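You operate a simulated robot arm through the tools that you are given. There is no shell and no other tool.

The job below is to be done with a simulated two-armed robot. You get a single attempt, and the scene is never put back.

JOB
Pick up the bare housing with one hand, pass it to the other hand and put it on the top of the pick bench. Set down upright: bare housing.

It is judged by the outcome, as a careful person would: the job done as asked, and still so three seconds after it is handed in. It fails if anything else is knocked over, pushed out of place, dropped, spilled or broken.

ROBOT AND FRAMES
Two 7-joint arms with two-finger parallel grippers on one trunk, on a base that moves. Base frame: it is fixed to the floor where the robot stands at the start and does not move with it; the origin is under the middle of the robot, x ahead of it, y to its left, z up. Lengths are in m, angles in degrees, forces in N, time in s.
The left shoulder is at the start at [0.07, 0.13, 1.187], the right one opposite. With the tool pointing down near the work surface each hand reaches from about 0.22 to 0.52 m from the robot's upright axis, wherever it stands, measured 20 degrees to its own side. Places, roughly: bare housing (13x6x10 cm) [3, 2.2, 0.9]; top of the pick bench [1.8, 2.5, 0.9]. Payload 1.57 kg a hand.
The tool frame of a hand sits at the grasp point between the pads (the TCP): z along the fingers, y along the line on which they close. The tips reach 0.03 m beyond it. Largest opening 0.08 m; finger width 0.017, thickness 0.012; the body of the gripper, 0.04 by 0.082 m, starts 0.08 m behind the TCP.
Orientation is that of the tool frame in the base frame, as [roll, pitch, yaw] about the fixed x, y, z axes, in that order (R = Rz(yaw) Ry(pitch) Rx(roll)). With the fingers straight down and closing along the base's y, the tool's x points along the base's -x, its y along +y and its z along -z.

CONTROLS
- The arms move only by the tool step_arm. It takes "left_series", "right_series" or both (then of equal length, played together; a hand with none holds still); each is a list of rows, each an object of numbers (a shift or turn left out is 0, a gripper value left out holds the last): "ax", "ay", "az": the turn, a rotation vector about the tool's x, y, z in degrees; "tx", "ty", "tz": the shift along the tool's x, y, z in m; "grip": the opening, from 0 (shut) to 1 (fully open). In form: [{"ax": .., "ay": .., "az": .., "tx": .., "ty": .., "tz": .., "grip": ..}, ...]. A call has 1 to 20 rows; each row is the pose to reach, as a shift and turn from the pose commanded when the call began, along the tool's axes at that moment. Each row takes 0.2 s and may step no farther than 0.05 m and 8.6 degrees from the row before; otherwise, or with a gripper value out of range, the whole call is refused. Where a pose cannot be reached the arm comes as near as it can. A force on the tool above 40 N (or 10 N above the force at the start of the call, whichever is more), or a blocked arm, ends the call early, and 0.2 s more pass. Each finger travels about 0.108 m/s and halts on what it meets, pressing with about 41 N; the grip force reading is that of the motor and also rises with nothing between the fingers. The clock runs only during rows and for 0.2 s after the last one: add rows that repeat a pose to give the fingers time. It gives the time, the measured TCP pose, the force on the tool (base axes), the opening and the grip force at its end, in the units of the frame above (readings bear some noise), with the torque about the TCP (base axes, N m) and any sound that the robot's microphone picked up.
- Cameras (640 x 400 px; columns grow to the right, rows downward): "scene" is now at [0.1378, -0.0036, 1.4223]; the picture's right is [-0.03, -1.00, 0.00], its down [-0.65, 0.02, -0.76] and it looks along [0.76, -0.02, -0.65] (base axes); focal length 256 px, centre (320, 200). "left" rides on the left gripper at [0.072, 0.007, -0.122] in its tool frame; the picture's right is [-0.09, 1.00, 0.00], its down [-0.84, -0.08, -0.54] and it looks along [-0.54, -0.05, 0.84] (tool axes); focal length 238 px, centre (320, 200). "right" rides on the right gripper at [0.072, -0.007, -0.122] in its tool frame; the picture's right is [0.09, 1.00, 0.00], its down [-0.84, 0.08, -0.54] and it looks along [-0.54, 0.05, 0.84] (tool axes); focal length 238 px, centre (320, 200). There is no depth. A picture from a camera that has moved, and an enlarged one, comes with that camera's place and axes in the base frame and with its lens. The place of the scene camera against the robot may be out by one fixed shift of up to 0.018 m in any direction.
- snapshot(camera): a new picture of that camera. The clock stands still meanwhile.
- slide_trunk(by): slides the trunk up (or, below 0, down) by that many m; the arms and the scene camera ride with it, the base frame stays. It gives what a move gives, with no picture.
- roll_base(legs): drives the robot by 1 to 6 legs, each [ahead, left, turn to the left] in m, m and degrees, along the robot's own axes; the way and the turn of a leg run together, so that a leg with both is an arc; at most 1.5 m and 180 degrees a leg. The arms and the cameras ride along, it lands a little off, and it stops where it bumps. It gives what a move gives.
- aim_head(pan, tilt): turns the head with the scene camera to pan (to the left, within 86 degrees either way) and tilt (down, from -29 to 69), counted from straight ahead of the robot. It gives what a move gives.
- inspect(camera, box): a new picture of the part [left, top, right, bottom] of that camera's present view, enlarged. The clock stands still meanwhile.
- hand_in(): hands the job in; it is judged then, once.

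Nothing tells you exact positions but the pictures and the camera data. Unless the task says otherwise, let go and move clear before handing in.

The tools are called after "Emit:" as a command line: name --argument value ..., lists and objects as JSON in quotes. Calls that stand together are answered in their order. step_arm: Moves the arms, as the interface text tells. Its arguments: {"type":"object","properties":{"left_series":{"type":"array","items":{"type":"object","properties":{"ax":{"type":"number"},"ay":{"type":"number"},"az":{"type":"number"},"tx":{"type":"number"},"ty":{"type":"number"},"tz":{"type":"number"},"grip":{"type":"number"}}}},"right_series":{"type":"array","items":{"type":"object","properties":{"ax":{"type":"number"},"ay":{"type":"number"},"az":{"type":"number"},"tx":{"type":"number"},"ty":{"type":"number"},"tz":{"type":"number"},"grip":{"type":"number"}}}}},"required":[]} The other tools are called the same way: slide_trunk (by) moves the trunk up or down; roll_base (legs) drives the base; aim_head (pan, tilt) turns the head that bears the scene camera; snapshot (camera) takes a picture; inspect (camera, box) takes an enlarged picture of a part of a camera's view; hand_in () hands the job in.

At the start:

```text
t: 0.0
left_eef_pos: [0.3574, 0.1267, 1.2324]
left_tcp_rot: [-179.9, 0.0, -179.9]
left_force: [-0.1, -0.1, -0.8]
left_moment: [0.0, 0.01, 0.01]
left_gripper_width: 0.0802
left_gripper_force: 0.1
right_eef_pos: [0.4032, -0.2094, 1.173]
right_tcp_rot: [-179.9, 0.0, 179.9]
right_force: [0.2, 0.2, 0.2]
right_moment: [0.03, -0.02, 0.01]
right_gripper_width: 0.08
right_gripper_force: 0.0
trunk travel left (down, up): [-0.825, 0.115]
robot x, y, heading: [0.0019, 0.0025, -0.0]
head pan, tilt (commanded): [-1.5, 40.4]
```

scene: 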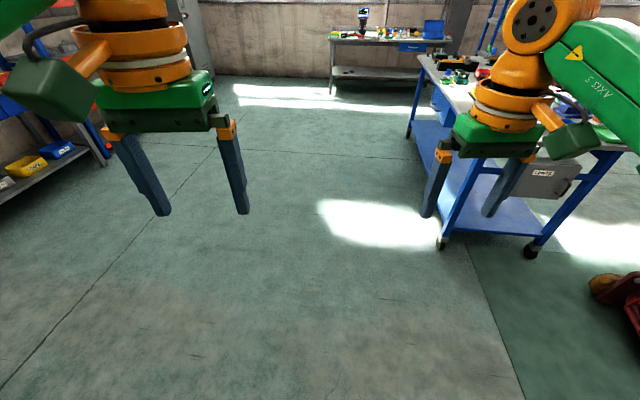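
right: 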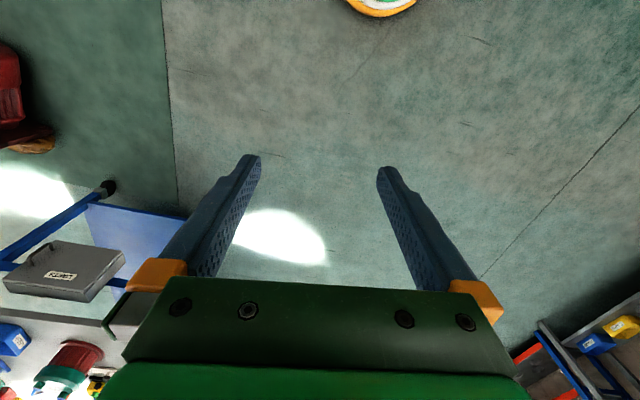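
left: 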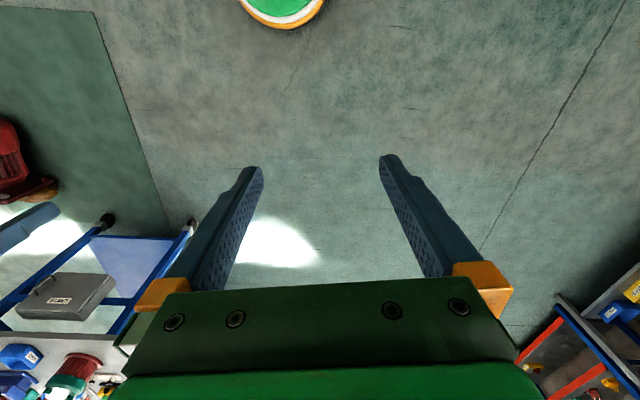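

I see an open workshop floor with benches ahead and to the right; the housing should be ahead and to the left (about [3, 2.2]). I'll first look around with the head.

Emit:
aim_head --pan 40 --tilt 15

Emit:
snapshot --camera "scene"

```text
t: 1.1
left_eef_pos: [0.3564, 0.1257, 1.2319]
left_tcp_rot: [-179.9, 0.0, -179.9]
left_force: [-0.5, 0.1, 0.1]
left_moment: [-0.02, 0.01, -0.03]
left_gripper_width: 0.0801
left_gripper_force: 0.1
right_eef_pos: [0.4031, -0.21, 1.1741]
right_tcp_rot: [-180.0, 0.0, 179.8]
right_force: [-0.1, -0.4, -0.6]
right_moment: [0.0, -0.04, 0.0]
right_gripper_width: 0.0799
right_gripper_force: 0.0
trunk travel left (down, up): [-0.825, 0.115]
robot x, y, heading: [-0.0002, -0.0036, 0.1]
head pan, tilt (commanded): [40.0, 15.0]
```

```text
taken
camera scene: at [0.1246, 0.0585, 1.4625], right [0.64, -0.77, 0.0], down [-0.2, -0.17, -0.97], along [0.74, 0.62, -0.26], focal length 256 px, centre (320, 200)
```

scene: 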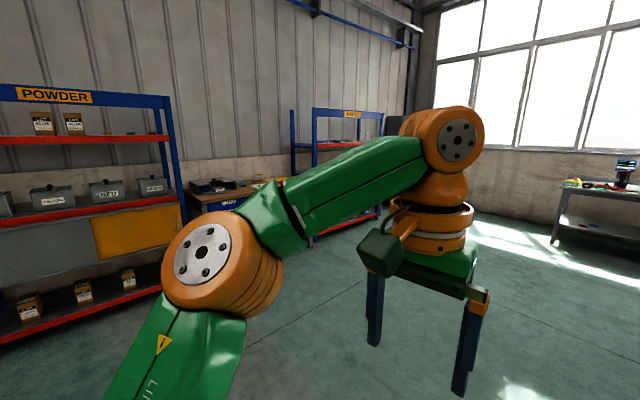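

The left arm hides the target area: the housing seems to be on the rack beyond it and the pick bench left of that. I'll drive a bit ahead and left in the open floor and look again.

Emit:
roll_base --legs '[[0.9, 0.3, 0], [0, 0, 60]]'

Emit:
aim_head --pan 0 --tilt 15

Emit:
snapshot --camera "scene"

```text
t: 8.7
left_eef_pos: [0.988, 0.6624, 1.2308]
left_tcp_rot: [180.0, 0.0, -121.3]
left_force: [-0.4, -0.2, -0.6]
left_moment: [-0.03, 0.02, -0.02]
left_gripper_width: 0.0799
left_gripper_force: 0.0
right_eef_pos: [1.2977, 0.5264, 1.1728]
right_tcp_rot: [179.9, 0.0, -121.5]
right_force: [-1.0, 0.1, -0.1]
right_moment: [0.0, 0.02, -0.01]
right_gripper_width: 0.08
right_gripper_force: 0.0
trunk travel left (down, up): [-0.825, 0.115]
robot x, y, heading: [0.9088, 0.2924, 58.7]
head pan, tilt (commanded): [40.0, 15.0]
```

```text
t: 9.8
left_eef_pos: [0.9863, 0.6627, 1.2309]
left_tcp_rot: [180.0, 0.0, -121.3]
left_force: [0.2, 0.5, 0.1]
left_moment: [0.01, -0.01, 0.01]
left_gripper_width: 0.0799
left_gripper_force: 0.0
right_eef_pos: [1.2981, 0.5266, 1.1737]
right_tcp_rot: [179.9, 0.2, -121.5]
right_force: [0.7, 0.3, 0.0]
right_moment: [0.01, 0.0, -0.01]
right_gripper_width: 0.0799
right_gripper_force: 0.0
trunk travel left (down, up): [-0.825, 0.115]
robot x, y, heading: [0.9081, 0.2928, 58.7]
head pan, tilt (commanded): [0.0, 15.0]
```

```text
taken
camera scene: at [0.9863, 0.4129, 1.4625], right [0.85, -0.52, 0.0], down [-0.13, -0.22, -0.97], along [0.5, 0.82, -0.26], focal length 256 px, centre (320, 200)
```

scene: 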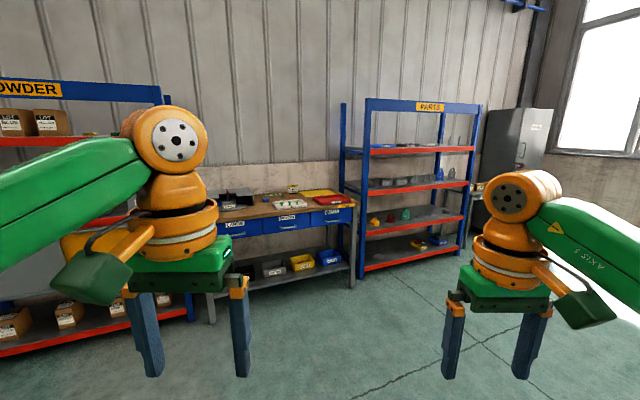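

Emit:
inspect --camera "scene" --box '[340, 90, 500, 190]'

Emit:
inspect --camera "scene" --box '[200, 160, 360, 260]'

Emit:
inspect --camera "scene" --box '[340, 180, 500, 280]'

```text
4.00 times, centred on (420, 140) of scene
camera zoom: at [0.9863, 0.4129, 1.4625], right [0.85, -0.52, 0.0], down [-0.13, -0.22, -0.97], along [0.5, 0.82, -0.26], focal length 1023 px, centre (-80, 440)
```

zoom: 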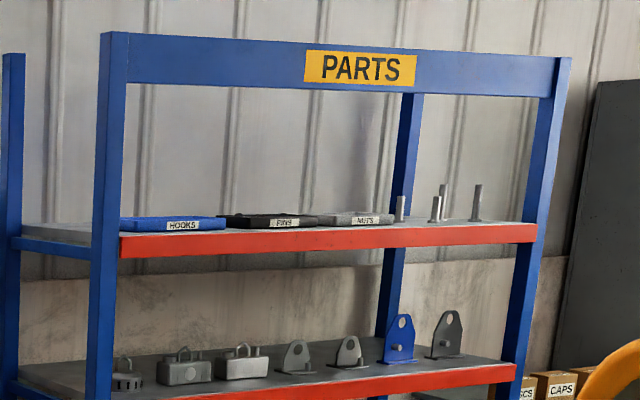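

```text
4.00 times, centred on (280, 210) of scene
camera zoom: at [0.9863, 0.4129, 1.4625], right [0.85, -0.52, 0.0], down [-0.13, -0.22, -0.97], along [0.5, 0.82, -0.26], focal length 1023 px, centre (480, 160)
```

zoom: 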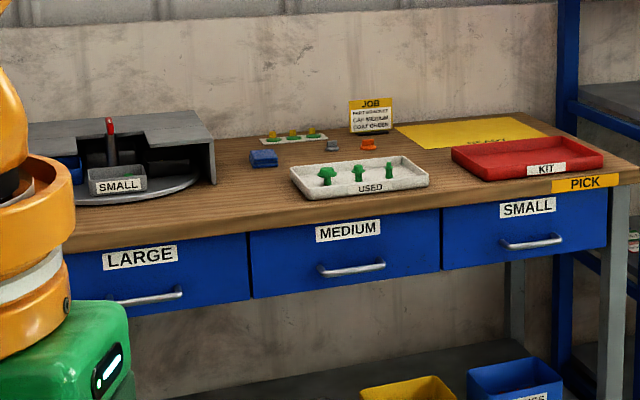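

```text
4.00 times, centred on (420, 230) of scene
camera zoom: at [0.9863, 0.4129, 1.4625], right [0.85, -0.52, 0.0], down [-0.13, -0.22, -0.97], along [0.5, 0.82, -0.26], focal length 1023 px, centre (-80, 80)
```

zoom: 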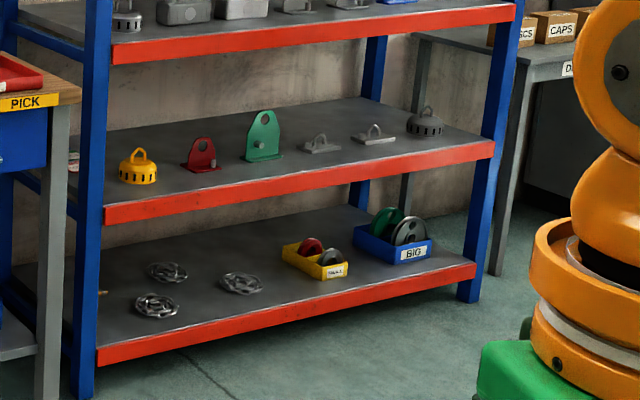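

The rack labelled PARTS has a shelf at about 0.9 m with housings with handles, and the pick bench stands to its left. I'll drive to a place in front of the rack, about 1 m off, and look closer to identify the bare housing.

Emit:
roll_base --legs '[[0, 0, 20], [0.5, -0.8, 0], [0.5, -0.8, 0]]'

Emit:
snapshot --camera "scene"

```text
t: 20.4
left_eef_pos: [2.6529, 1.3242, 1.2326]
left_tcp_rot: [-179.9, -0.1, -101.9]
left_force: [0.2, -0.6, -0.4]
left_moment: [-0.03, -0.06, -0.01]
left_gripper_width: 0.0799
left_gripper_force: 0.0
right_eef_pos: [2.9916, 1.3, 1.1737]
right_tcp_rot: [180.0, 0.1, -102.0]
right_force: [0.0, 1.0, -0.4]
right_moment: [-0.05, -0.04, 0.01]
right_gripper_width: 0.0798
right_gripper_force: 0.0
trunk travel left (down, up): [-0.825, 0.115]
robot x, y, heading: [2.7015, 0.9495, 77.9]
head pan, tilt (commanded): [0.0, 15.0]
```

```text
taken
camera scene: at [2.7354, 1.0882, 1.4626], right [0.98, -0.21, 0.0], down [-0.05, -0.25, -0.97], along [0.2, 0.95, -0.26], focal length 256 px, centre (320, 200)
```

scene: 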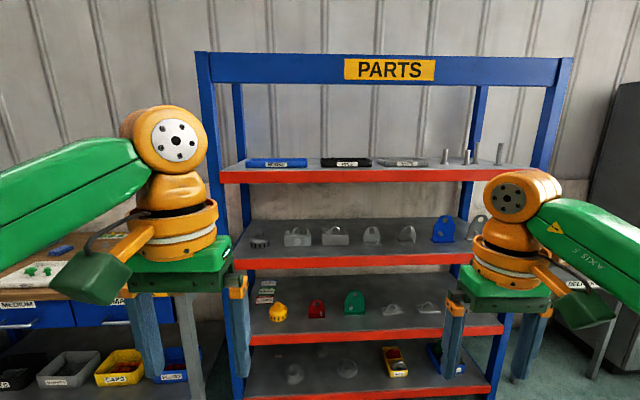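

Emit:
inspect --camera "scene" --box '[230, 200, 390, 300]'

Emit:
inspect --camera "scene" --box '[340, 200, 500, 300]'

Emit:
inspect --camera "scene" --box '[200, 270, 360, 370]'

Emit:
inspect --camera "scene" --box '[340, 270, 500, 370]'

Emit:
inspect --camera "scene" --box '[280, 215, 360, 265]'

```text
4.00 times, centred on (310, 250) of scene
camera zoom: at [2.7354, 1.0882, 1.4626], right [0.98, -0.21, 0.0], down [-0.05, -0.25, -0.97], along [0.2, 0.95, -0.26], focal length 1023 px, centre (360, 0)
```

zoom: 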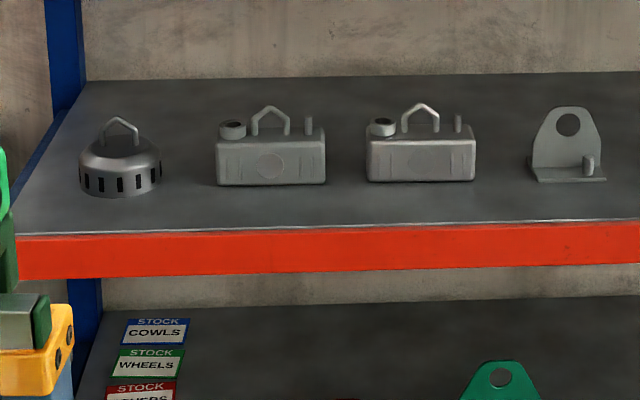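

```text
4.00 times, centred on (420, 250) of scene
camera zoom: at [2.7354, 1.0882, 1.4626], right [0.98, -0.21, 0.0], down [-0.05, -0.25, -0.97], along [0.2, 0.95, -0.26], focal length 1023 px, centre (-80, 0)
```

zoom: 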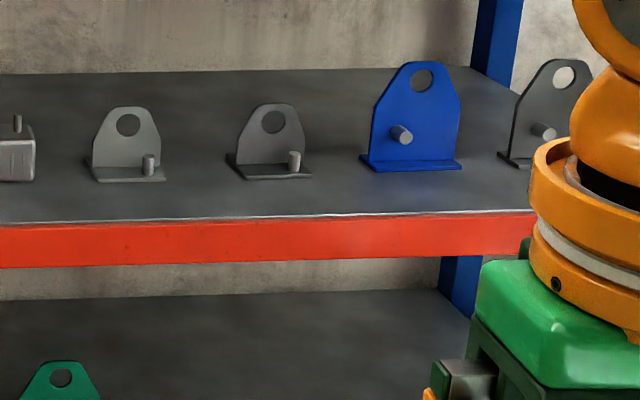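

```text
4.00 times, centred on (280, 320) of scene
camera zoom: at [2.7354, 1.0882, 1.4626], right [0.98, -0.21, 0.0], down [-0.05, -0.25, -0.97], along [0.2, 0.95, -0.26], focal length 1023 px, centre (480, -280)
```

zoom: 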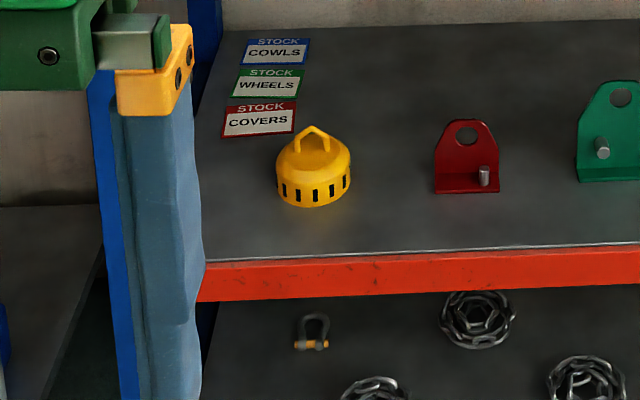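

```text
4.00 times, centred on (420, 320) of scene
camera zoom: at [2.7354, 1.0882, 1.4626], right [0.98, -0.21, 0.0], down [-0.05, -0.25, -0.97], along [0.2, 0.95, -0.26], focal length 1023 px, centre (-80, -280)
```

zoom: 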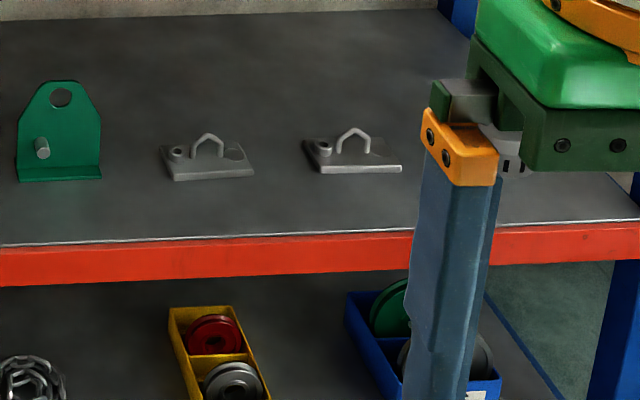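

```text
8.00 times, centred on (320, 240) of scene
camera zoom: at [2.7354, 1.0882, 1.4626], right [0.98, -0.21, 0.0], down [-0.05, -0.25, -0.97], along [0.2, 0.95, -0.26], focal length 2046 px, centre (320, -120)
```

zoom: 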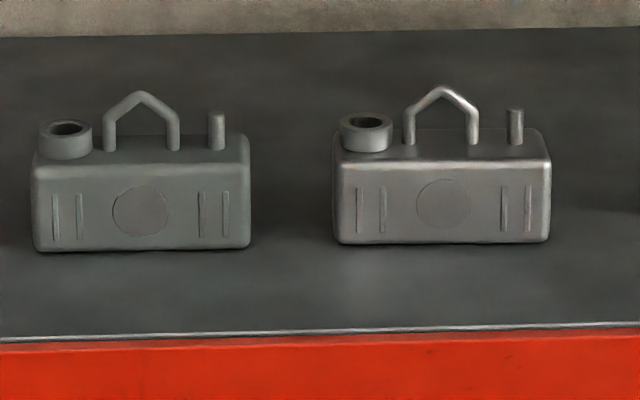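

On the second shelf down stand two housings: the left one matt grey (primed), the right one shinier bare metal at roughly [3.04, 2.21] with the shelf at about z 0.93, which fits the given place. I'll look at the pick bench next before choosing which hand does what.

Emit:
aim_head --pan 50 --tilt 20

Emit:
snapshot --camera "scene"

Emit:
aim_head --pan 25 --tilt 20

Emit:
snapshot --camera "scene"

```text
t: 21.6
left_eef_pos: [2.6535, 1.3249, 1.2317]
left_tcp_rot: [-180.0, 0.0, -101.8]
left_force: [0.0, -0.6, 0.2]
left_moment: [0.0, 0.0, 0.02]
left_gripper_width: 0.08
left_gripper_force: 0.1
right_eef_pos: [2.9924, 1.3001, 1.173]
right_tcp_rot: [180.0, 0.1, -102.0]
right_force: [0.9, 0.2, 0.2]
right_moment: [-0.01, -0.01, 0.01]
right_gripper_width: 0.0799
right_gripper_force: 0.0
trunk travel left (down, up): [-0.825, 0.115]
robot x, y, heading: [2.7033, 0.9509, 78.1]
head pan, tilt (commanded): [50.0, 20.0]
```

```text
taken
camera scene: at [2.6597, 1.0706, 1.4544], right [0.79, 0.62, 0.0], down [0.21, -0.27, -0.94], along [-0.58, 0.74, -0.34], focal length 256 px, centre (320, 200)
```

scene: 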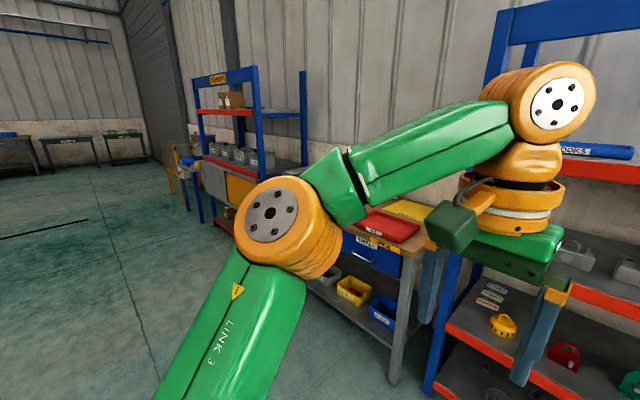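

```text
t: 22.5
left_eef_pos: [2.6527, 1.3236, 1.2315]
left_tcp_rot: [-179.9, 0.0, -101.8]
left_force: [-0.2, 0.6, 0.0]
left_moment: [0.03, -0.01, 0.02]
left_gripper_width: 0.08
left_gripper_force: 0.1
right_eef_pos: [2.9921, 1.2993, 1.1725]
right_tcp_rot: [180.0, 0.1, -102.0]
right_force: [-0.5, -1.0, -0.4]
right_moment: [0.03, 0.0, 0.02]
right_gripper_width: 0.0798
right_gripper_force: 0.1
trunk travel left (down, up): [-0.825, 0.115]
robot x, y, heading: [2.7037, 0.9514, 78.0]
head pan, tilt (commanded): [25.0, 20.0]
```

```text
taken
camera scene: at [2.696, 1.0879, 1.4544], right [0.97, 0.23, 0.0], down [0.08, -0.33, -0.94], along [-0.21, 0.92, -0.34], focal length 256 px, centre (320, 200)
```

scene: 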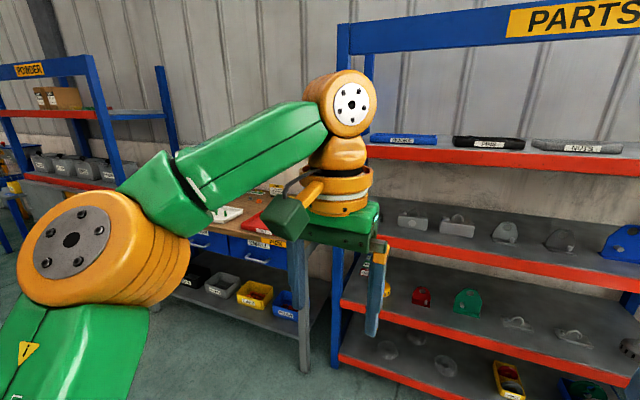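

The bench top is at about z 0.87, with free wood at its front-left, and the upper shelf leaves too little headroom to grip the housing from straight above. My plan is to hook the housing's bail handle from the front with the left hand (fingers one above, one inside the loop), hand over to the right hand across the 6 cm body, and place it. First I turn the left hand to point forward here in the open.

Emit:
step_arm --left_series '[{"tx": -0.03, "tz": 0.025, "ay": -8.1}, {"tx": -0.06, "tz": 0.05, "ay": -16.2}, {"tx": -0.09, "tz": 0.075, "ay": -24.3}, {"tx": -0.12, "tz": 0.1, "ay": -32.4}, {"tx": -0.15, "tz": 0.125, "ay": -40.5}, {"tx": -0.18, "tz": 0.15, "ay": -48.6}, {"tx": -0.21, "tz": 0.175, "ay": -56.7}, {"tx": -0.24, "tz": 0.2, "ay": -65}]'

Emit:
aim_head --pan 0 --tilt 25

Emit:
snapshot --camera "scene"

```text
t: 24.3
left_eef_pos: [2.7041, 1.5599, 1.0278]
left_tcp_rot: [-179.8, 65.0, -101.8]
left_force: [0.3, 1.0, -0.9]
left_moment: [0.0, 0.01, 0.02]
left_gripper_width: 0.0801
left_gripper_force: 0.0
right_eef_pos: [2.9911, 1.3019, 1.1736]
right_tcp_rot: [-180.0, 0.0, -102.0]
right_force: [-0.3, 0.4, 0.0]
right_moment: [-0.01, 0.02, 0.0]
right_gripper_width: 0.0801
right_gripper_force: 0.0
trunk travel left (down, up): [-0.825, 0.115]
robot x, y, heading: [2.7059, 0.9449, 77.9]
head pan, tilt (commanded): [25.0, 20.0]
```

```text
t: 25.2
left_eef_pos: [2.7023, 1.5592, 1.0283]
left_tcp_rot: [-179.8, 65.0, -101.6]
left_force: [-1.0, 0.6, -0.5]
left_moment: [-0.02, 0.0, -0.02]
left_gripper_width: 0.0798
left_gripper_force: 0.1
right_eef_pos: [2.992, 1.3006, 1.1734]
right_tcp_rot: [179.9, 0.2, -102.0]
right_force: [-0.5, 0.2, 0.7]
right_moment: [-0.02, 0.02, -0.01]
right_gripper_width: 0.0798
right_gripper_force: 0.1
trunk travel left (down, up): [-0.825, 0.115]
robot x, y, heading: [2.7071, 0.9532, 78.1]
head pan, tilt (commanded): [0.0, 25.0]
```

```text
taken
camera scene: at [2.7359, 1.0872, 1.4463], right [0.98, -0.21, 0.0], down [-0.09, -0.41, -0.91], along [0.19, 0.89, -0.42], focal length 256 px, centre (320, 200)
```

scene: 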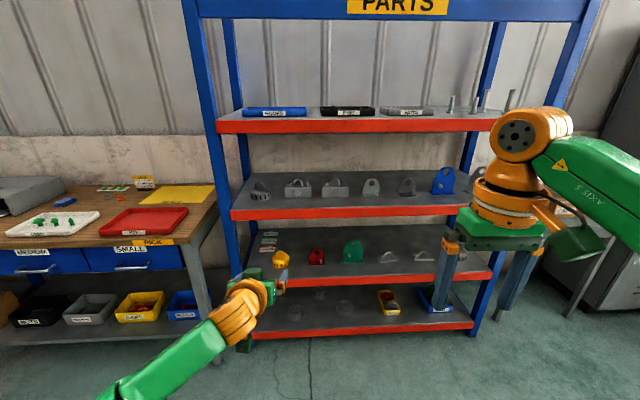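

The left hand now points forward 25° below level and reached the pose exactly. Next I roll it 90° so the fingers close one above the other.

Emit:
step_arm --left_series '[{"az": 8.2}, {"az": 16.4}, {"az": 24.6}, {"az": 32.8}, {"az": 41}, {"az": 49.2}, {"az": 57.4}, {"az": 65.6}, {"az": 73.8}, {"az": 82}, {"az": 90}]'

Emit:
snapshot --camera "scene"

Emit:
snapshot --camera "left"

```text
t: 27.6
left_eef_pos: [2.7034, 1.559, 1.0314]
left_tcp_rot: [115.1, -0.1, 168.2]
left_force: [-0.8, -0.1, -0.2]
left_moment: [-0.05, 0.02, 0.0]
left_gripper_width: 0.08
left_gripper_force: 0.1
right_eef_pos: [2.9916, 1.2998, 1.1743]
right_tcp_rot: [-179.9, 0.1, -102.0]
right_force: [0.6, -0.1, 0.5]
right_moment: [-0.02, -0.01, 0.02]
right_gripper_width: 0.0801
right_gripper_force: 0.1
trunk travel left (down, up): [-0.825, 0.115]
robot x, y, heading: [2.7042, 0.9539, 78.2]
head pan, tilt (commanded): [0.0, 25.0]
```

```text
taken
camera scene: at [2.7362, 1.0875, 1.4463], right [0.98, -0.21, 0.0], down [-0.09, -0.41, -0.91], along [0.19, 0.89, -0.42], focal length 256 px, centre (320, 200)
```

scene: 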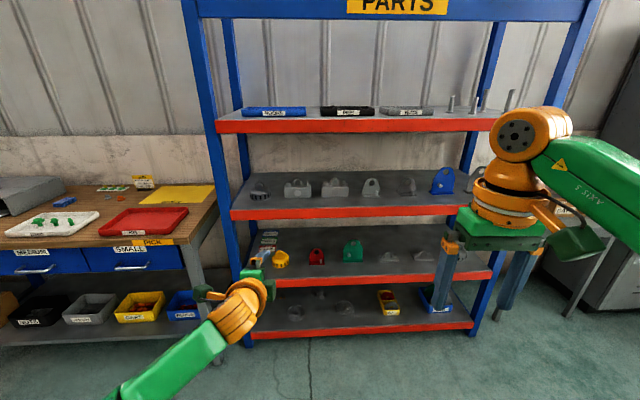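

```text
taken
camera left: at [2.6118, 1.4699, 1.0882], right [0.18, 0.39, 0.9], down [0.71, -0.69, 0.16], along [0.68, 0.61, -0.4], focal length 238 px, centre (320, 200)
```

left: 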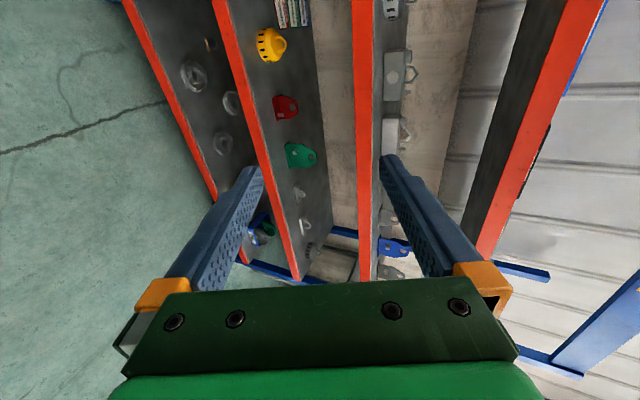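

The roll worked and the left wrist camera sees the shelves turned 90° (image right is up). I'll drive to a stance about 0.3 m short of the handle, facing the rack squarely (heading about 81°).

Emit:
roll_base --legs '[[0.415, -0.247, 2.9]]'

Emit:
snapshot --camera "scene"

Emit:
snapshot --camera "left"

```text
t: 30.4
left_eef_pos: [2.9867, 1.9238, 1.0303]
left_tcp_rot: [115.0, 0.1, 171.1]
left_force: [-0.7, -0.4, -0.3]
left_moment: [0.02, 0.0, -0.01]
left_gripper_width: 0.0802
left_gripper_force: 0.0
right_eef_pos: [3.2889, 1.6793, 1.1748]
right_tcp_rot: [-180.0, 0.1, -99.1]
right_force: [-0.8, -0.2, -0.2]
right_moment: [0.03, -0.06, 0.03]
right_gripper_width: 0.0799
right_gripper_force: 0.1
trunk travel left (down, up): [-0.825, 0.115]
robot x, y, heading: [3.0219, 1.3136, 80.7]
head pan, tilt (commanded): [0.0, 25.0]
```

```text
taken
camera scene: at [3.0438, 1.4528, 1.4464], right [0.99, -0.16, 0.0], down [-0.07, -0.42, -0.91], along [0.14, 0.9, -0.42], focal length 256 px, centre (320, 200)
```

scene: 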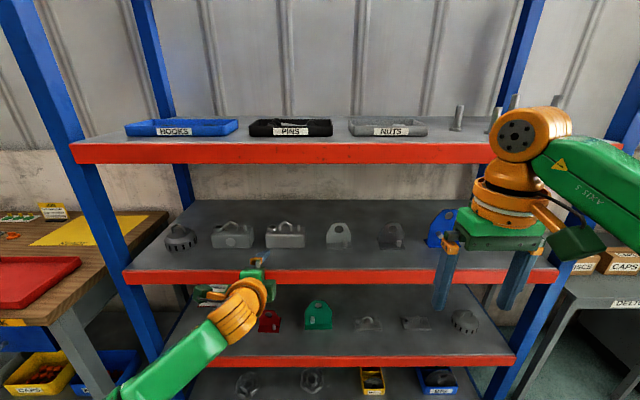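

```text
taken
camera left: at [2.9005, 1.8288, 1.0886], right [0.15, 0.4, 0.9], down [0.75, -0.65, 0.16], along [0.65, 0.65, -0.4], focal length 238 px, centre (320, 200)
```

left: 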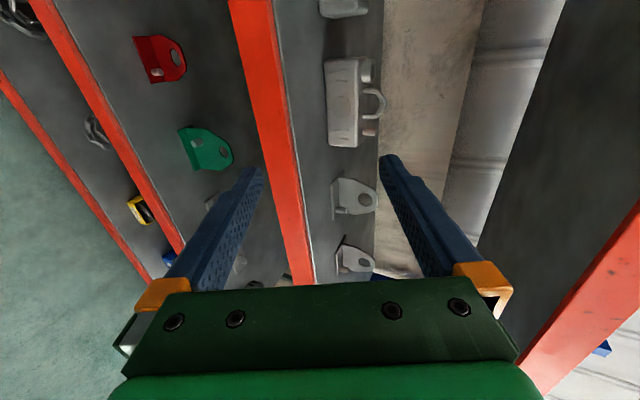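

Emit:
inspect --camera "scene" --box '[200, 200, 360, 300]'

Emit:
inspect --camera "left" --box '[280, 0, 440, 180]'

Emit:
inspect --camera "scene" --box '[255, 210, 319, 250]'

```text
4.00 times, centred on (280, 250) of scene
camera zoom: at [3.0438, 1.4528, 1.4464], right [0.99, -0.16, 0.0], down [-0.07, -0.42, -0.91], along [0.14, 0.9, -0.42], focal length 1023 px, centre (480, 0)
```

zoom: 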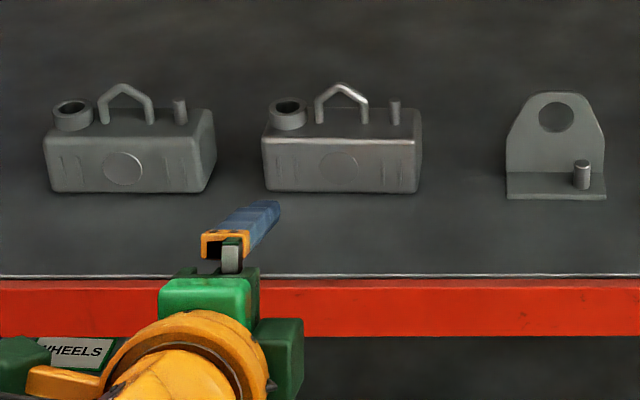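

```text
2.22 times, centred on (360, 90) of left
camera zoom: at [2.9005, 1.8288, 1.0886], right [0.15, 0.4, 0.9], down [0.75, -0.65, 0.16], along [0.65, 0.65, -0.4], focal length 530 px, centre (231, 444)
```

zoom: 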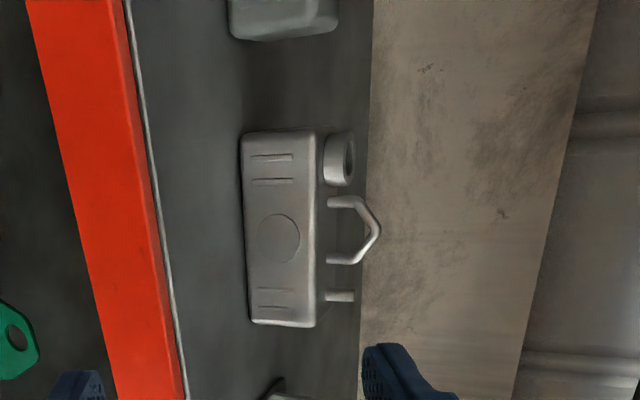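

```text
10.00 times, centred on (287, 230) of scene
camera zoom: at [3.0438, 1.4528, 1.4464], right [0.99, -0.16, 0.0], down [-0.07, -0.42, -0.91], along [0.14, 0.9, -0.42], focal length 2557 px, centre (650, -100)
```

zoom: 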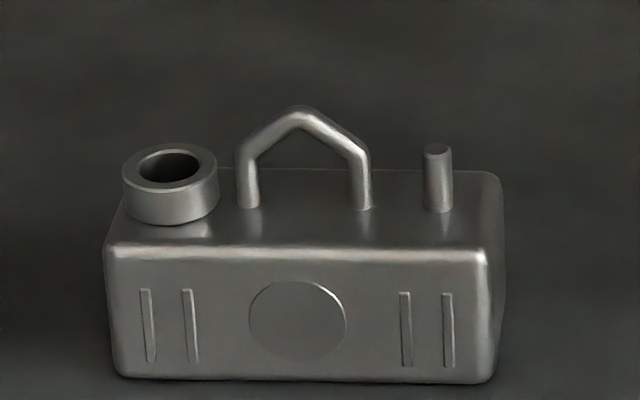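

The bare (shiny) housing is clearly the right one of the pair; from both cameras its handle is near [3.04, 2.205], apex about z 1.01–1.03, roughly 1 cm right of the left tool axis and 0.29 m ahead. I level the hand to 12° down, move 0.1 m nearer and take another wrist view to triangulate.

Emit:
step_arm --left_series '[{"tx": -0.004, "ty": 0.0141, "tz": 0.0302, "ax": -4.4}, {"tx": -0.008, "ty": 0.0282, "tz": 0.0604, "ax": -8.7}, {"tx": -0.012, "ty": 0.0423, "tz": 0.0906, "ax": -13}, {"tx": -0.012, "ty": 0.0423, "tz": 0.0906, "ax": -13}]'

Emit:
snapshot --camera "left"

Emit:
inspect --camera "left" --box '[240, 40, 400, 140]'

```text
t: 31.4
left_eef_pos: [3.0124, 2.0018, 1.0342]
left_tcp_rot: [102.1, 0.2, 171.0]
left_force: [0.5, 0.8, 0.0]
left_moment: [-0.03, -0.02, 0.01]
left_gripper_width: 0.0802
left_gripper_force: 0.1
left hand out of reach, approached as far as the arm can: row 3, 4
right_eef_pos: [3.2899, 1.6791, 1.1735]
right_tcp_rot: [-180.0, 0.1, -99.0]
right_force: [-0.2, -0.6, 0.2]
right_moment: [-0.01, -0.01, -0.02]
right_gripper_width: 0.0802
right_gripper_force: 0.1
trunk travel left (down, up): [-0.825, 0.115]
robot x, y, heading: [3.0219, 1.3137, 81.0]
head pan, tilt (commanded): [0.0, 25.0]
```

```text
taken
camera left: at [2.9231, 1.8977, 1.0655], right [0.12, 0.19, 0.97], down [0.74, -0.67, 0.04], along [0.66, 0.72, -0.22], focal length 238 px, centre (320, 200)
```

left: 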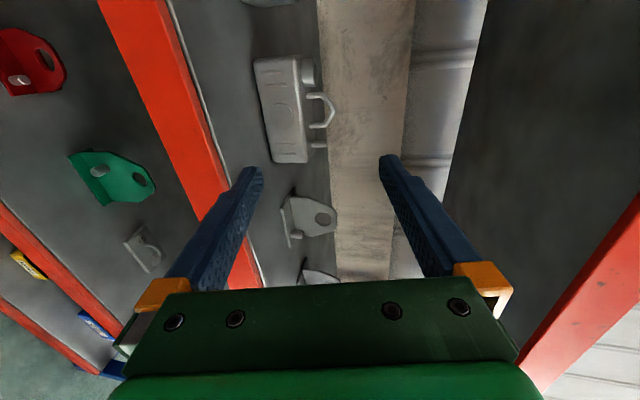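

```text
4.00 times, centred on (320, 90) of left
camera zoom: at [2.9231, 1.8977, 1.0655], right [0.12, 0.19, 0.97], down [0.74, -0.67, 0.04], along [0.66, 0.72, -0.22], focal length 953 px, centre (320, 640)
```

zoom: 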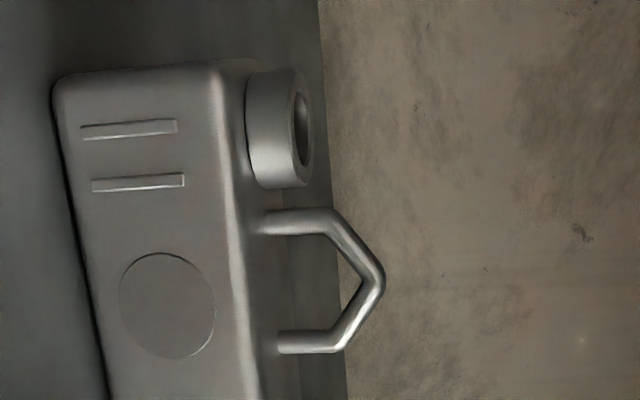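

The arm ran to its reach limit, so I pull the left hand back 0.16 m (and the right hand back a bit for clearance), then bring the base 0.24 m nearer so the final reach is comfortable.

Emit:
step_arm --left_series '[{"ty": -0.0083, "tz": -0.0391}, {"ty": -0.0166, "tz": -0.0782}, {"ty": -0.025, "tz": -0.1174}, {"ty": -0.0333, "tz": -0.1565}, {"ty": -0.0333, "tz": -0.1565}]' --right_series '[{"tx": 0.02}, {"tx": 0.04}, {"tx": 0.06}, {"tx": 0.08}, {"tx": 0.08}]'

Emit:
roll_base --legs '[[0.24, 0, 0]]'

Emit:
snapshot --camera "left"

Emit:
snapshot --camera "scene"

```text
t: 32.6
left_eef_pos: [2.9862, 1.8442, 1.0336]
left_tcp_rot: [102.1, 0.0, 171.1]
left_force: [-0.3, 0.3, -0.2]
left_moment: [0.0, -0.03, -0.02]
left_gripper_width: 0.0798
left_gripper_force: 0.1
right_eef_pos: [3.279, 1.6041, 1.1741]
right_tcp_rot: [179.9, 0.1, -99.1]
right_force: [0.6, -0.8, 0.1]
right_moment: [-0.03, 0.0, -0.01]
right_gripper_width: 0.0801
right_gripper_force: 0.0
trunk travel left (down, up): [-0.825, 0.115]
robot x, y, heading: [3.0202, 1.3176, 81.2]
head pan, tilt (commanded): [0.0, 25.0]
```

```text
t: 34.4
left_eef_pos: [3.0228, 2.0787, 1.0335]
left_tcp_rot: [101.9, 0.2, 171.1]
left_force: [0.1, 0.2, -0.4]
left_moment: [0.03, 0.0, 0.02]
left_gripper_width: 0.08
left_gripper_force: 0.1
right_eef_pos: [3.3143, 1.8389, 1.174]
right_tcp_rot: [-180.0, 0.2, -99.0]
right_force: [-0.1, -0.5, -0.7]
right_moment: [0.04, 0.05, -0.01]
right_gripper_width: 0.0801
right_gripper_force: 0.0
trunk travel left (down, up): [-0.825, 0.115]
robot x, y, heading: [3.0584, 1.5504, 81.0]
head pan, tilt (commanded): [0.0, 25.0]
```

```text
taken
camera left: at [2.9342, 1.9742, 1.0656], right [0.12, 0.19, 0.97], down [0.74, -0.67, 0.04], along [0.66, 0.72, -0.22], focal length 238 px, centre (320, 200)
```

left: 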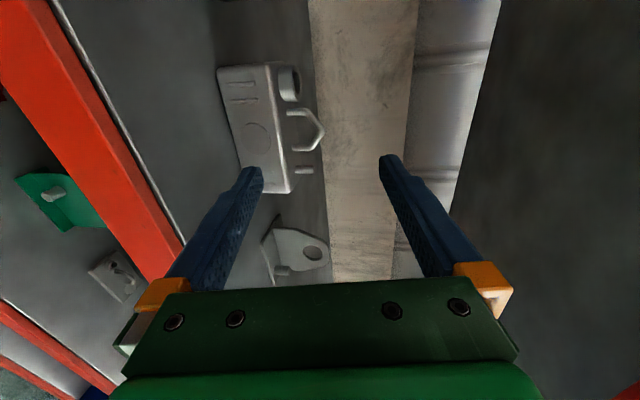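

```text
taken
camera scene: at [3.0817, 1.688, 1.4466], right [0.99, -0.16, 0.0], down [-0.07, -0.42, -0.91], along [0.14, 0.9, -0.42], focal length 256 px, centre (320, 200)
```

scene: 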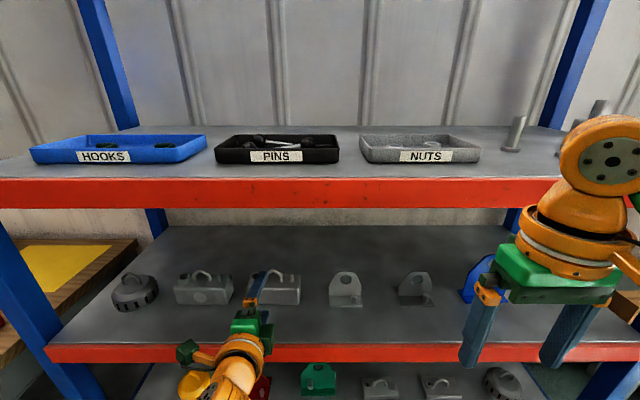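

Emit:
inspect --camera "left" --box '[216, 60, 344, 140]'

Emit:
step_arm --left_series '[{"tx": 0.02, "ty": 0.015}, {"tx": 0.04, "ty": 0.03}, {"tx": 0.06, "ty": 0.04}, {"tx": 0.06, "ty": 0.04}]'

Emit:
snapshot --camera "left"

```text
5.00 times, centred on (280, 100) of left
camera zoom: at [2.9342, 1.9742, 1.0656], right [0.12, 0.19, 0.97], down [0.74, -0.67, 0.04], along [0.66, 0.72, -0.22], focal length 1192 px, centre (520, 700)
```

zoom: 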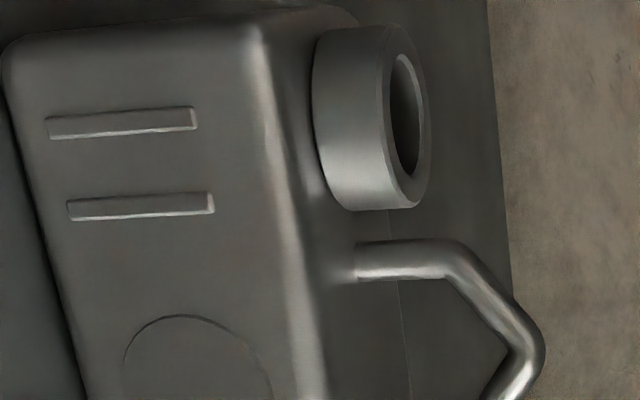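

```text
t: 35.4
left_eef_pos: [2.9651, 2.1008, 1.072]
left_tcp_rot: [102.0, 0.1, 171.1]
left_force: [-0.5, 0.0, -0.3]
left_moment: [0.04, -0.01, 0.0]
left_gripper_width: 0.08
left_gripper_force: 0.1
right_eef_pos: [3.3154, 1.8411, 1.1749]
right_tcp_rot: [-180.0, 0.1, -99.0]
right_force: [0.4, 0.6, 0.1]
right_moment: [0.0, -0.02, -0.02]
right_gripper_width: 0.08
right_gripper_force: 0.1
trunk travel left (down, up): [-0.825, 0.115]
robot x, y, heading: [3.0574, 1.5492, 81.2]
head pan, tilt (commanded): [0.0, 25.0]
```

```text
taken
camera left: at [2.8782, 1.9952, 1.1034], right [0.12, 0.19, 0.97], down [0.74, -0.67, 0.04], along [0.66, 0.72, -0.22], focal length 238 px, centre (320, 200)
```

left: 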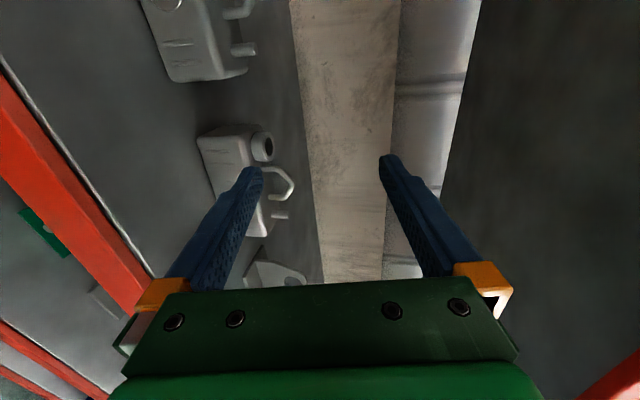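

Emit:
inspect --camera "left" --box '[200, 110, 328, 230]'

```text
3.33 times, centred on (264, 170) of left
camera zoom: at [2.8782, 1.9952, 1.1034], right [0.12, 0.19, 0.97], down [0.74, -0.67, 0.04], along [0.66, 0.72, -0.22], focal length 794 px, centre (507, 300)
```

zoom: 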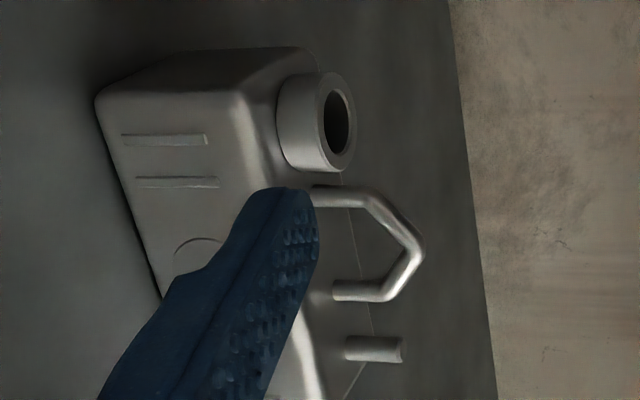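

Triangulating the two wrist views puts the handle's outer apex at [3.046, 2.204, 1.013], with the body top near z 0.976. I line the hand up in front of it, nearly level, with a narrow 26 mm opening so the lower finger aims into the loop, tips still short of the housing.

Emit:
step_arm --left_series '[{"tx": -0.0212, "ty": -0.0167, "tz": 0.017, "ax": -2.7, "grip": 0.6}, {"tx": -0.0425, "ty": -0.0333, "tz": 0.034, "ax": -5.4, "grip": 0.4}, {"tx": -0.0637, "ty": -0.05, "tz": 0.0509, "ax": -8, "grip": 0.325}, {"tx": -0.0637, "ty": -0.05, "tz": 0.0509, "ax": -8, "grip": 0.325}, {"tx": -0.0637, "ty": -0.05, "tz": 0.0509, "ax": -8, "grip": 0.325}]'

Emit:
snapshot --camera "left"

Emit:
inspect --camera "left" --box '[240, 90, 400, 210]'

Emit:
inspect --camera "scene" --box '[200, 240, 328, 320]'

```text
t: 36.6
left_eef_pos: [3.0345, 2.1308, 1.0129]
left_tcp_rot: [94.0, 0.1, 171.1]
left_force: [0.3, 0.2, 0.7]
left_moment: [0.01, -0.01, 0.04]
left_gripper_width: 0.026
left_gripper_force: 0.0
right_eef_pos: [3.3153, 1.842, 1.1727]
right_tcp_rot: [180.0, 0.1, -99.0]
right_force: [0.0, 0.0, 0.2]
right_moment: [-0.02, 0.02, -0.01]
right_gripper_width: 0.08
right_gripper_force: 0.0
trunk travel left (down, up): [-0.825, 0.115]
robot x, y, heading: [3.0567, 1.5541, 81.0]
head pan, tilt (commanded): [0.0, 25.0]
```

```text
taken
camera left: at [2.9467, 2.0227, 1.0278], right [0.1, 0.05, 0.99], down [0.74, -0.67, -0.04], along [0.66, 0.74, -0.11], focal length 238 px, centre (320, 200)
```

left: 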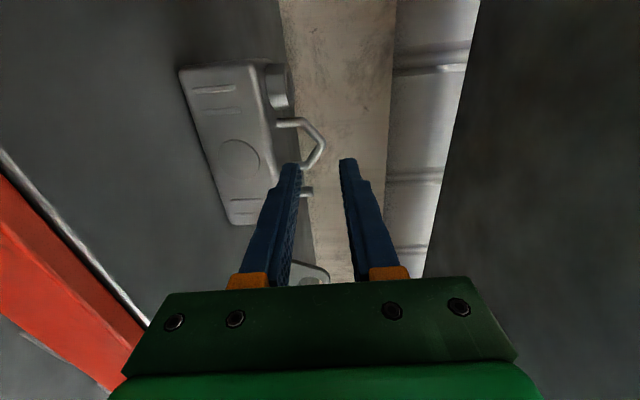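

```text
3.33 times, centred on (320, 150) of left
camera zoom: at [2.9467, 2.0227, 1.0278], right [0.1, 0.05, 0.99], down [0.74, -0.67, -0.04], along [0.66, 0.74, -0.11], focal length 794 px, centre (320, 367)
```

zoom: 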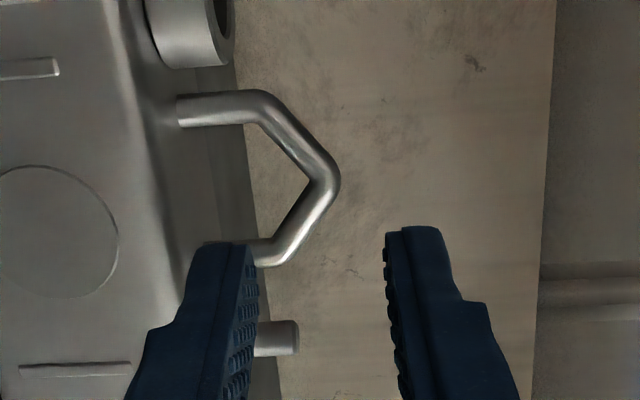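

```text
5.00 times, centred on (264, 280) of scene
camera zoom: at [3.0819, 1.6908, 1.4463], right [0.99, -0.16, 0.0], down [-0.07, -0.42, -0.91], along [0.14, 0.9, -0.42], focal length 1278 px, centre (600, -200)
```

zoom: 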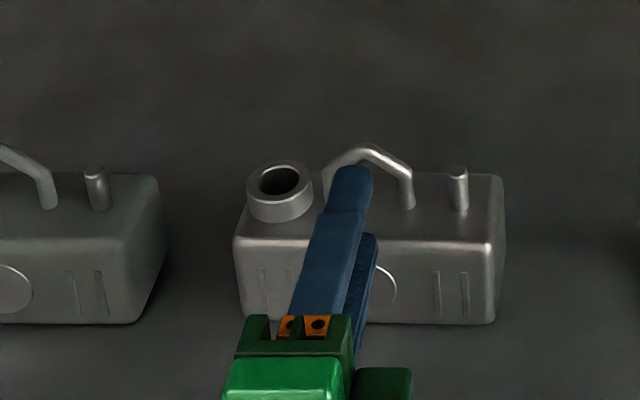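

The lower finger is lined up with the inside of the loop and the upper finger is above the apex, laterally centred. I advance 64 mm straight along the tool axis so the handle rod lies about 1 cm beyond the grasp point.

Emit:
step_arm --left_series '[{"tz": 0.013}, {"tz": 0.026}, {"tz": 0.039}, {"tz": 0.052}, {"tz": 0.064}, {"tz": 0.064}]'

Emit:
snapshot --camera "left"

Emit:
inspect --camera "left" --box '[240, 90, 400, 210]'

Emit:
inspect --camera "scene" --box '[200, 240, 328, 320]'

```text
t: 38.0
left_eef_pos: [3.0442, 2.1907, 1.0088]
left_tcp_rot: [94.0, 0.1, 171.2]
left_force: [-0.5, -0.4, 0.5]
left_moment: [0.01, -0.03, -0.01]
left_gripper_width: 0.0259
left_gripper_force: 0.1
right_eef_pos: [3.3146, 1.8401, 1.174]
right_tcp_rot: [-180.0, 0.1, -99.0]
right_force: [-0.3, 0.0, 1.1]
right_moment: [0.03, 0.03, -0.03]
right_gripper_width: 0.0802
right_gripper_force: 0.1
trunk travel left (down, up): [-0.825, 0.115]
robot x, y, heading: [3.06, 1.5511, 81.1]
head pan, tilt (commanded): [0.0, 25.0]
```

```text
taken
camera left: at [2.9561, 2.0827, 1.0234], right [0.1, 0.05, 0.99], down [0.74, -0.67, -0.04], along [0.66, 0.74, -0.11], focal length 238 px, centre (320, 200)
```

left: 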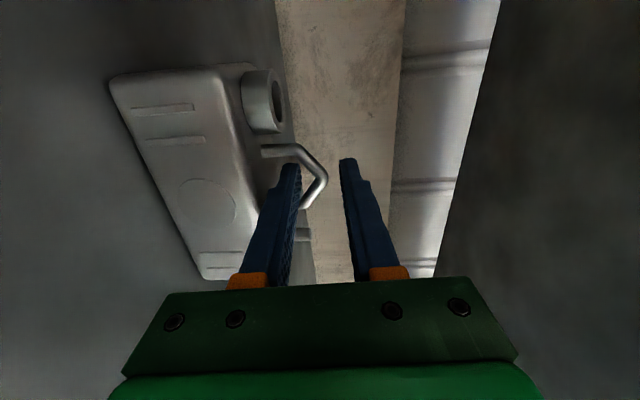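

```text
3.33 times, centred on (320, 150) of left
camera zoom: at [2.9561, 2.0827, 1.0234], right [0.1, 0.05, 0.99], down [0.74, -0.67, -0.04], along [0.66, 0.74, -0.11], focal length 794 px, centre (320, 367)
```

zoom: 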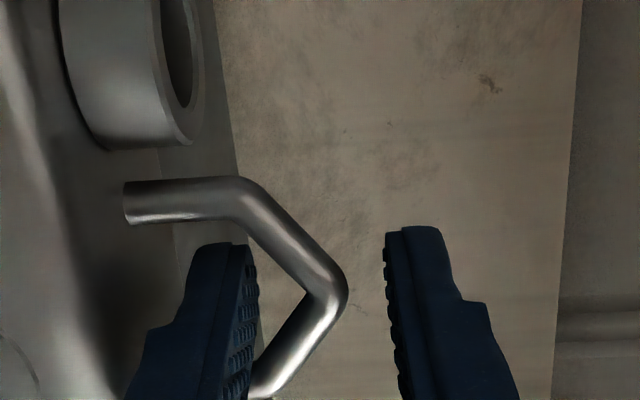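

```text
5.00 times, centred on (264, 280) of scene
camera zoom: at [3.082, 1.6907, 1.4463], right [0.99, -0.16, 0.0], down [-0.07, -0.42, -0.91], along [0.14, 0.9, -0.42], focal length 1278 px, centre (600, -200)
```

zoom: 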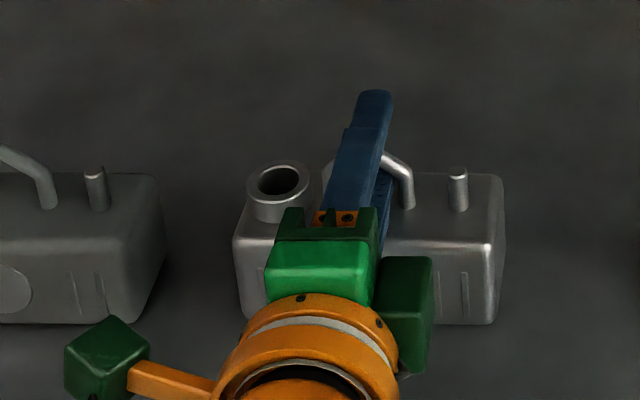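

The lower finger sits inside the loop and the upper finger over the apex, with the rod about 13 mm beyond the grasp point. I lower 1.5 mm to centre and close gently on the handle.

Emit:
step_arm --left_series '[{"ty": -0.0015, "grip": 0.3}, {"ty": -0.0015, "grip": 0.24}, {"ty": -0.0015, "grip": 0.2}, {"ty": -0.0015, "grip": 0.16}, {"ty": -0.0015, "grip": 0.1}, {"ty": -0.0015, "grip": 0.0}, {"ty": -0.0015, "grip": 0.0}, {"ty": -0.0015, "grip": 0.0}]'

Emit:
snapshot --camera "left"

Emit:
inspect --camera "left" --box '[240, 90, 400, 210]'

Emit:
inspect --camera "scene" --box '[200, 240, 328, 320]'

```text
t: 39.8
left_eef_pos: [3.0438, 2.1913, 1.0069]
left_tcp_rot: [94.1, 0.1, 171.2]
left_force: [-0.6, 2.4, 3.0]
left_moment: [0.1, 0.59, -0.16]
left_gripper_width: 0.0175
left_gripper_force: 32.3
right_eef_pos: [3.3138, 1.8412, 1.1751]
right_tcp_rot: [-179.9, 0.1, -99.1]
right_force: [-0.1, 0.2, -0.6]
right_moment: [0.05, -0.01, -0.01]
right_gripper_width: 0.0802
right_gripper_force: 0.0
trunk travel left (down, up): [-0.825, 0.115]
robot x, y, heading: [3.0569, 1.5508, 81.1]
head pan, tilt (commanded): [0.0, 25.0]
```

```text
taken
camera left: at [2.9553, 2.0831, 1.0216], right [0.1, 0.05, 0.99], down [0.74, -0.67, -0.04], along [0.66, 0.74, -0.11], focal length 238 px, centre (320, 200)
```

left: 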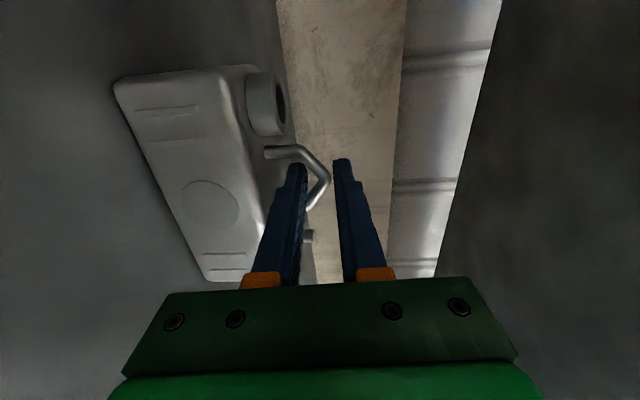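

```text
3.33 times, centred on (320, 150) of left
camera zoom: at [2.9553, 2.0831, 1.0216], right [0.1, 0.05, 0.99], down [0.74, -0.67, -0.04], along [0.66, 0.74, -0.11], focal length 794 px, centre (320, 367)
```

zoom: 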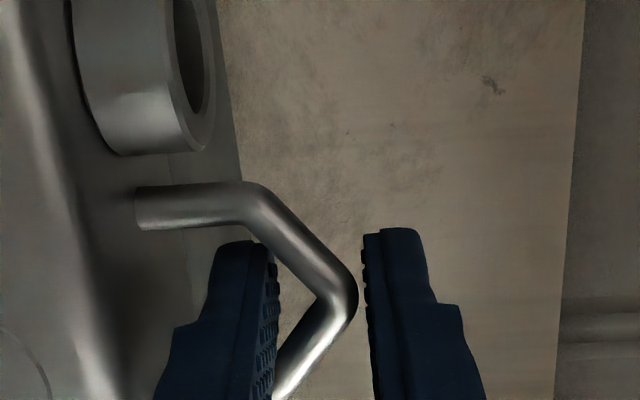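

```text
5.00 times, centred on (264, 280) of scene
camera zoom: at [3.0822, 1.6908, 1.4463], right [0.99, -0.16, 0.0], down [-0.07, -0.42, -0.91], along [0.14, 0.9, -0.42], focal length 1278 px, centre (600, -200)
```

zoom: 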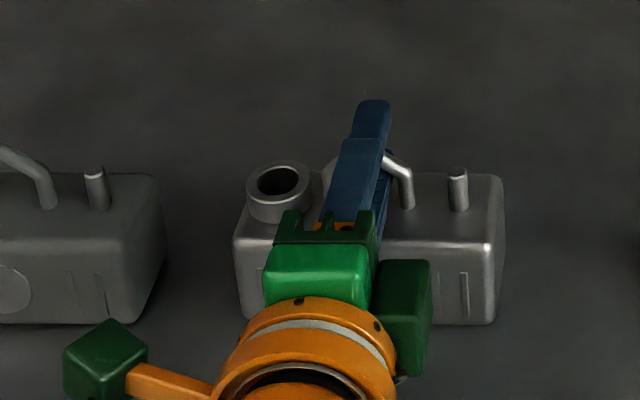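

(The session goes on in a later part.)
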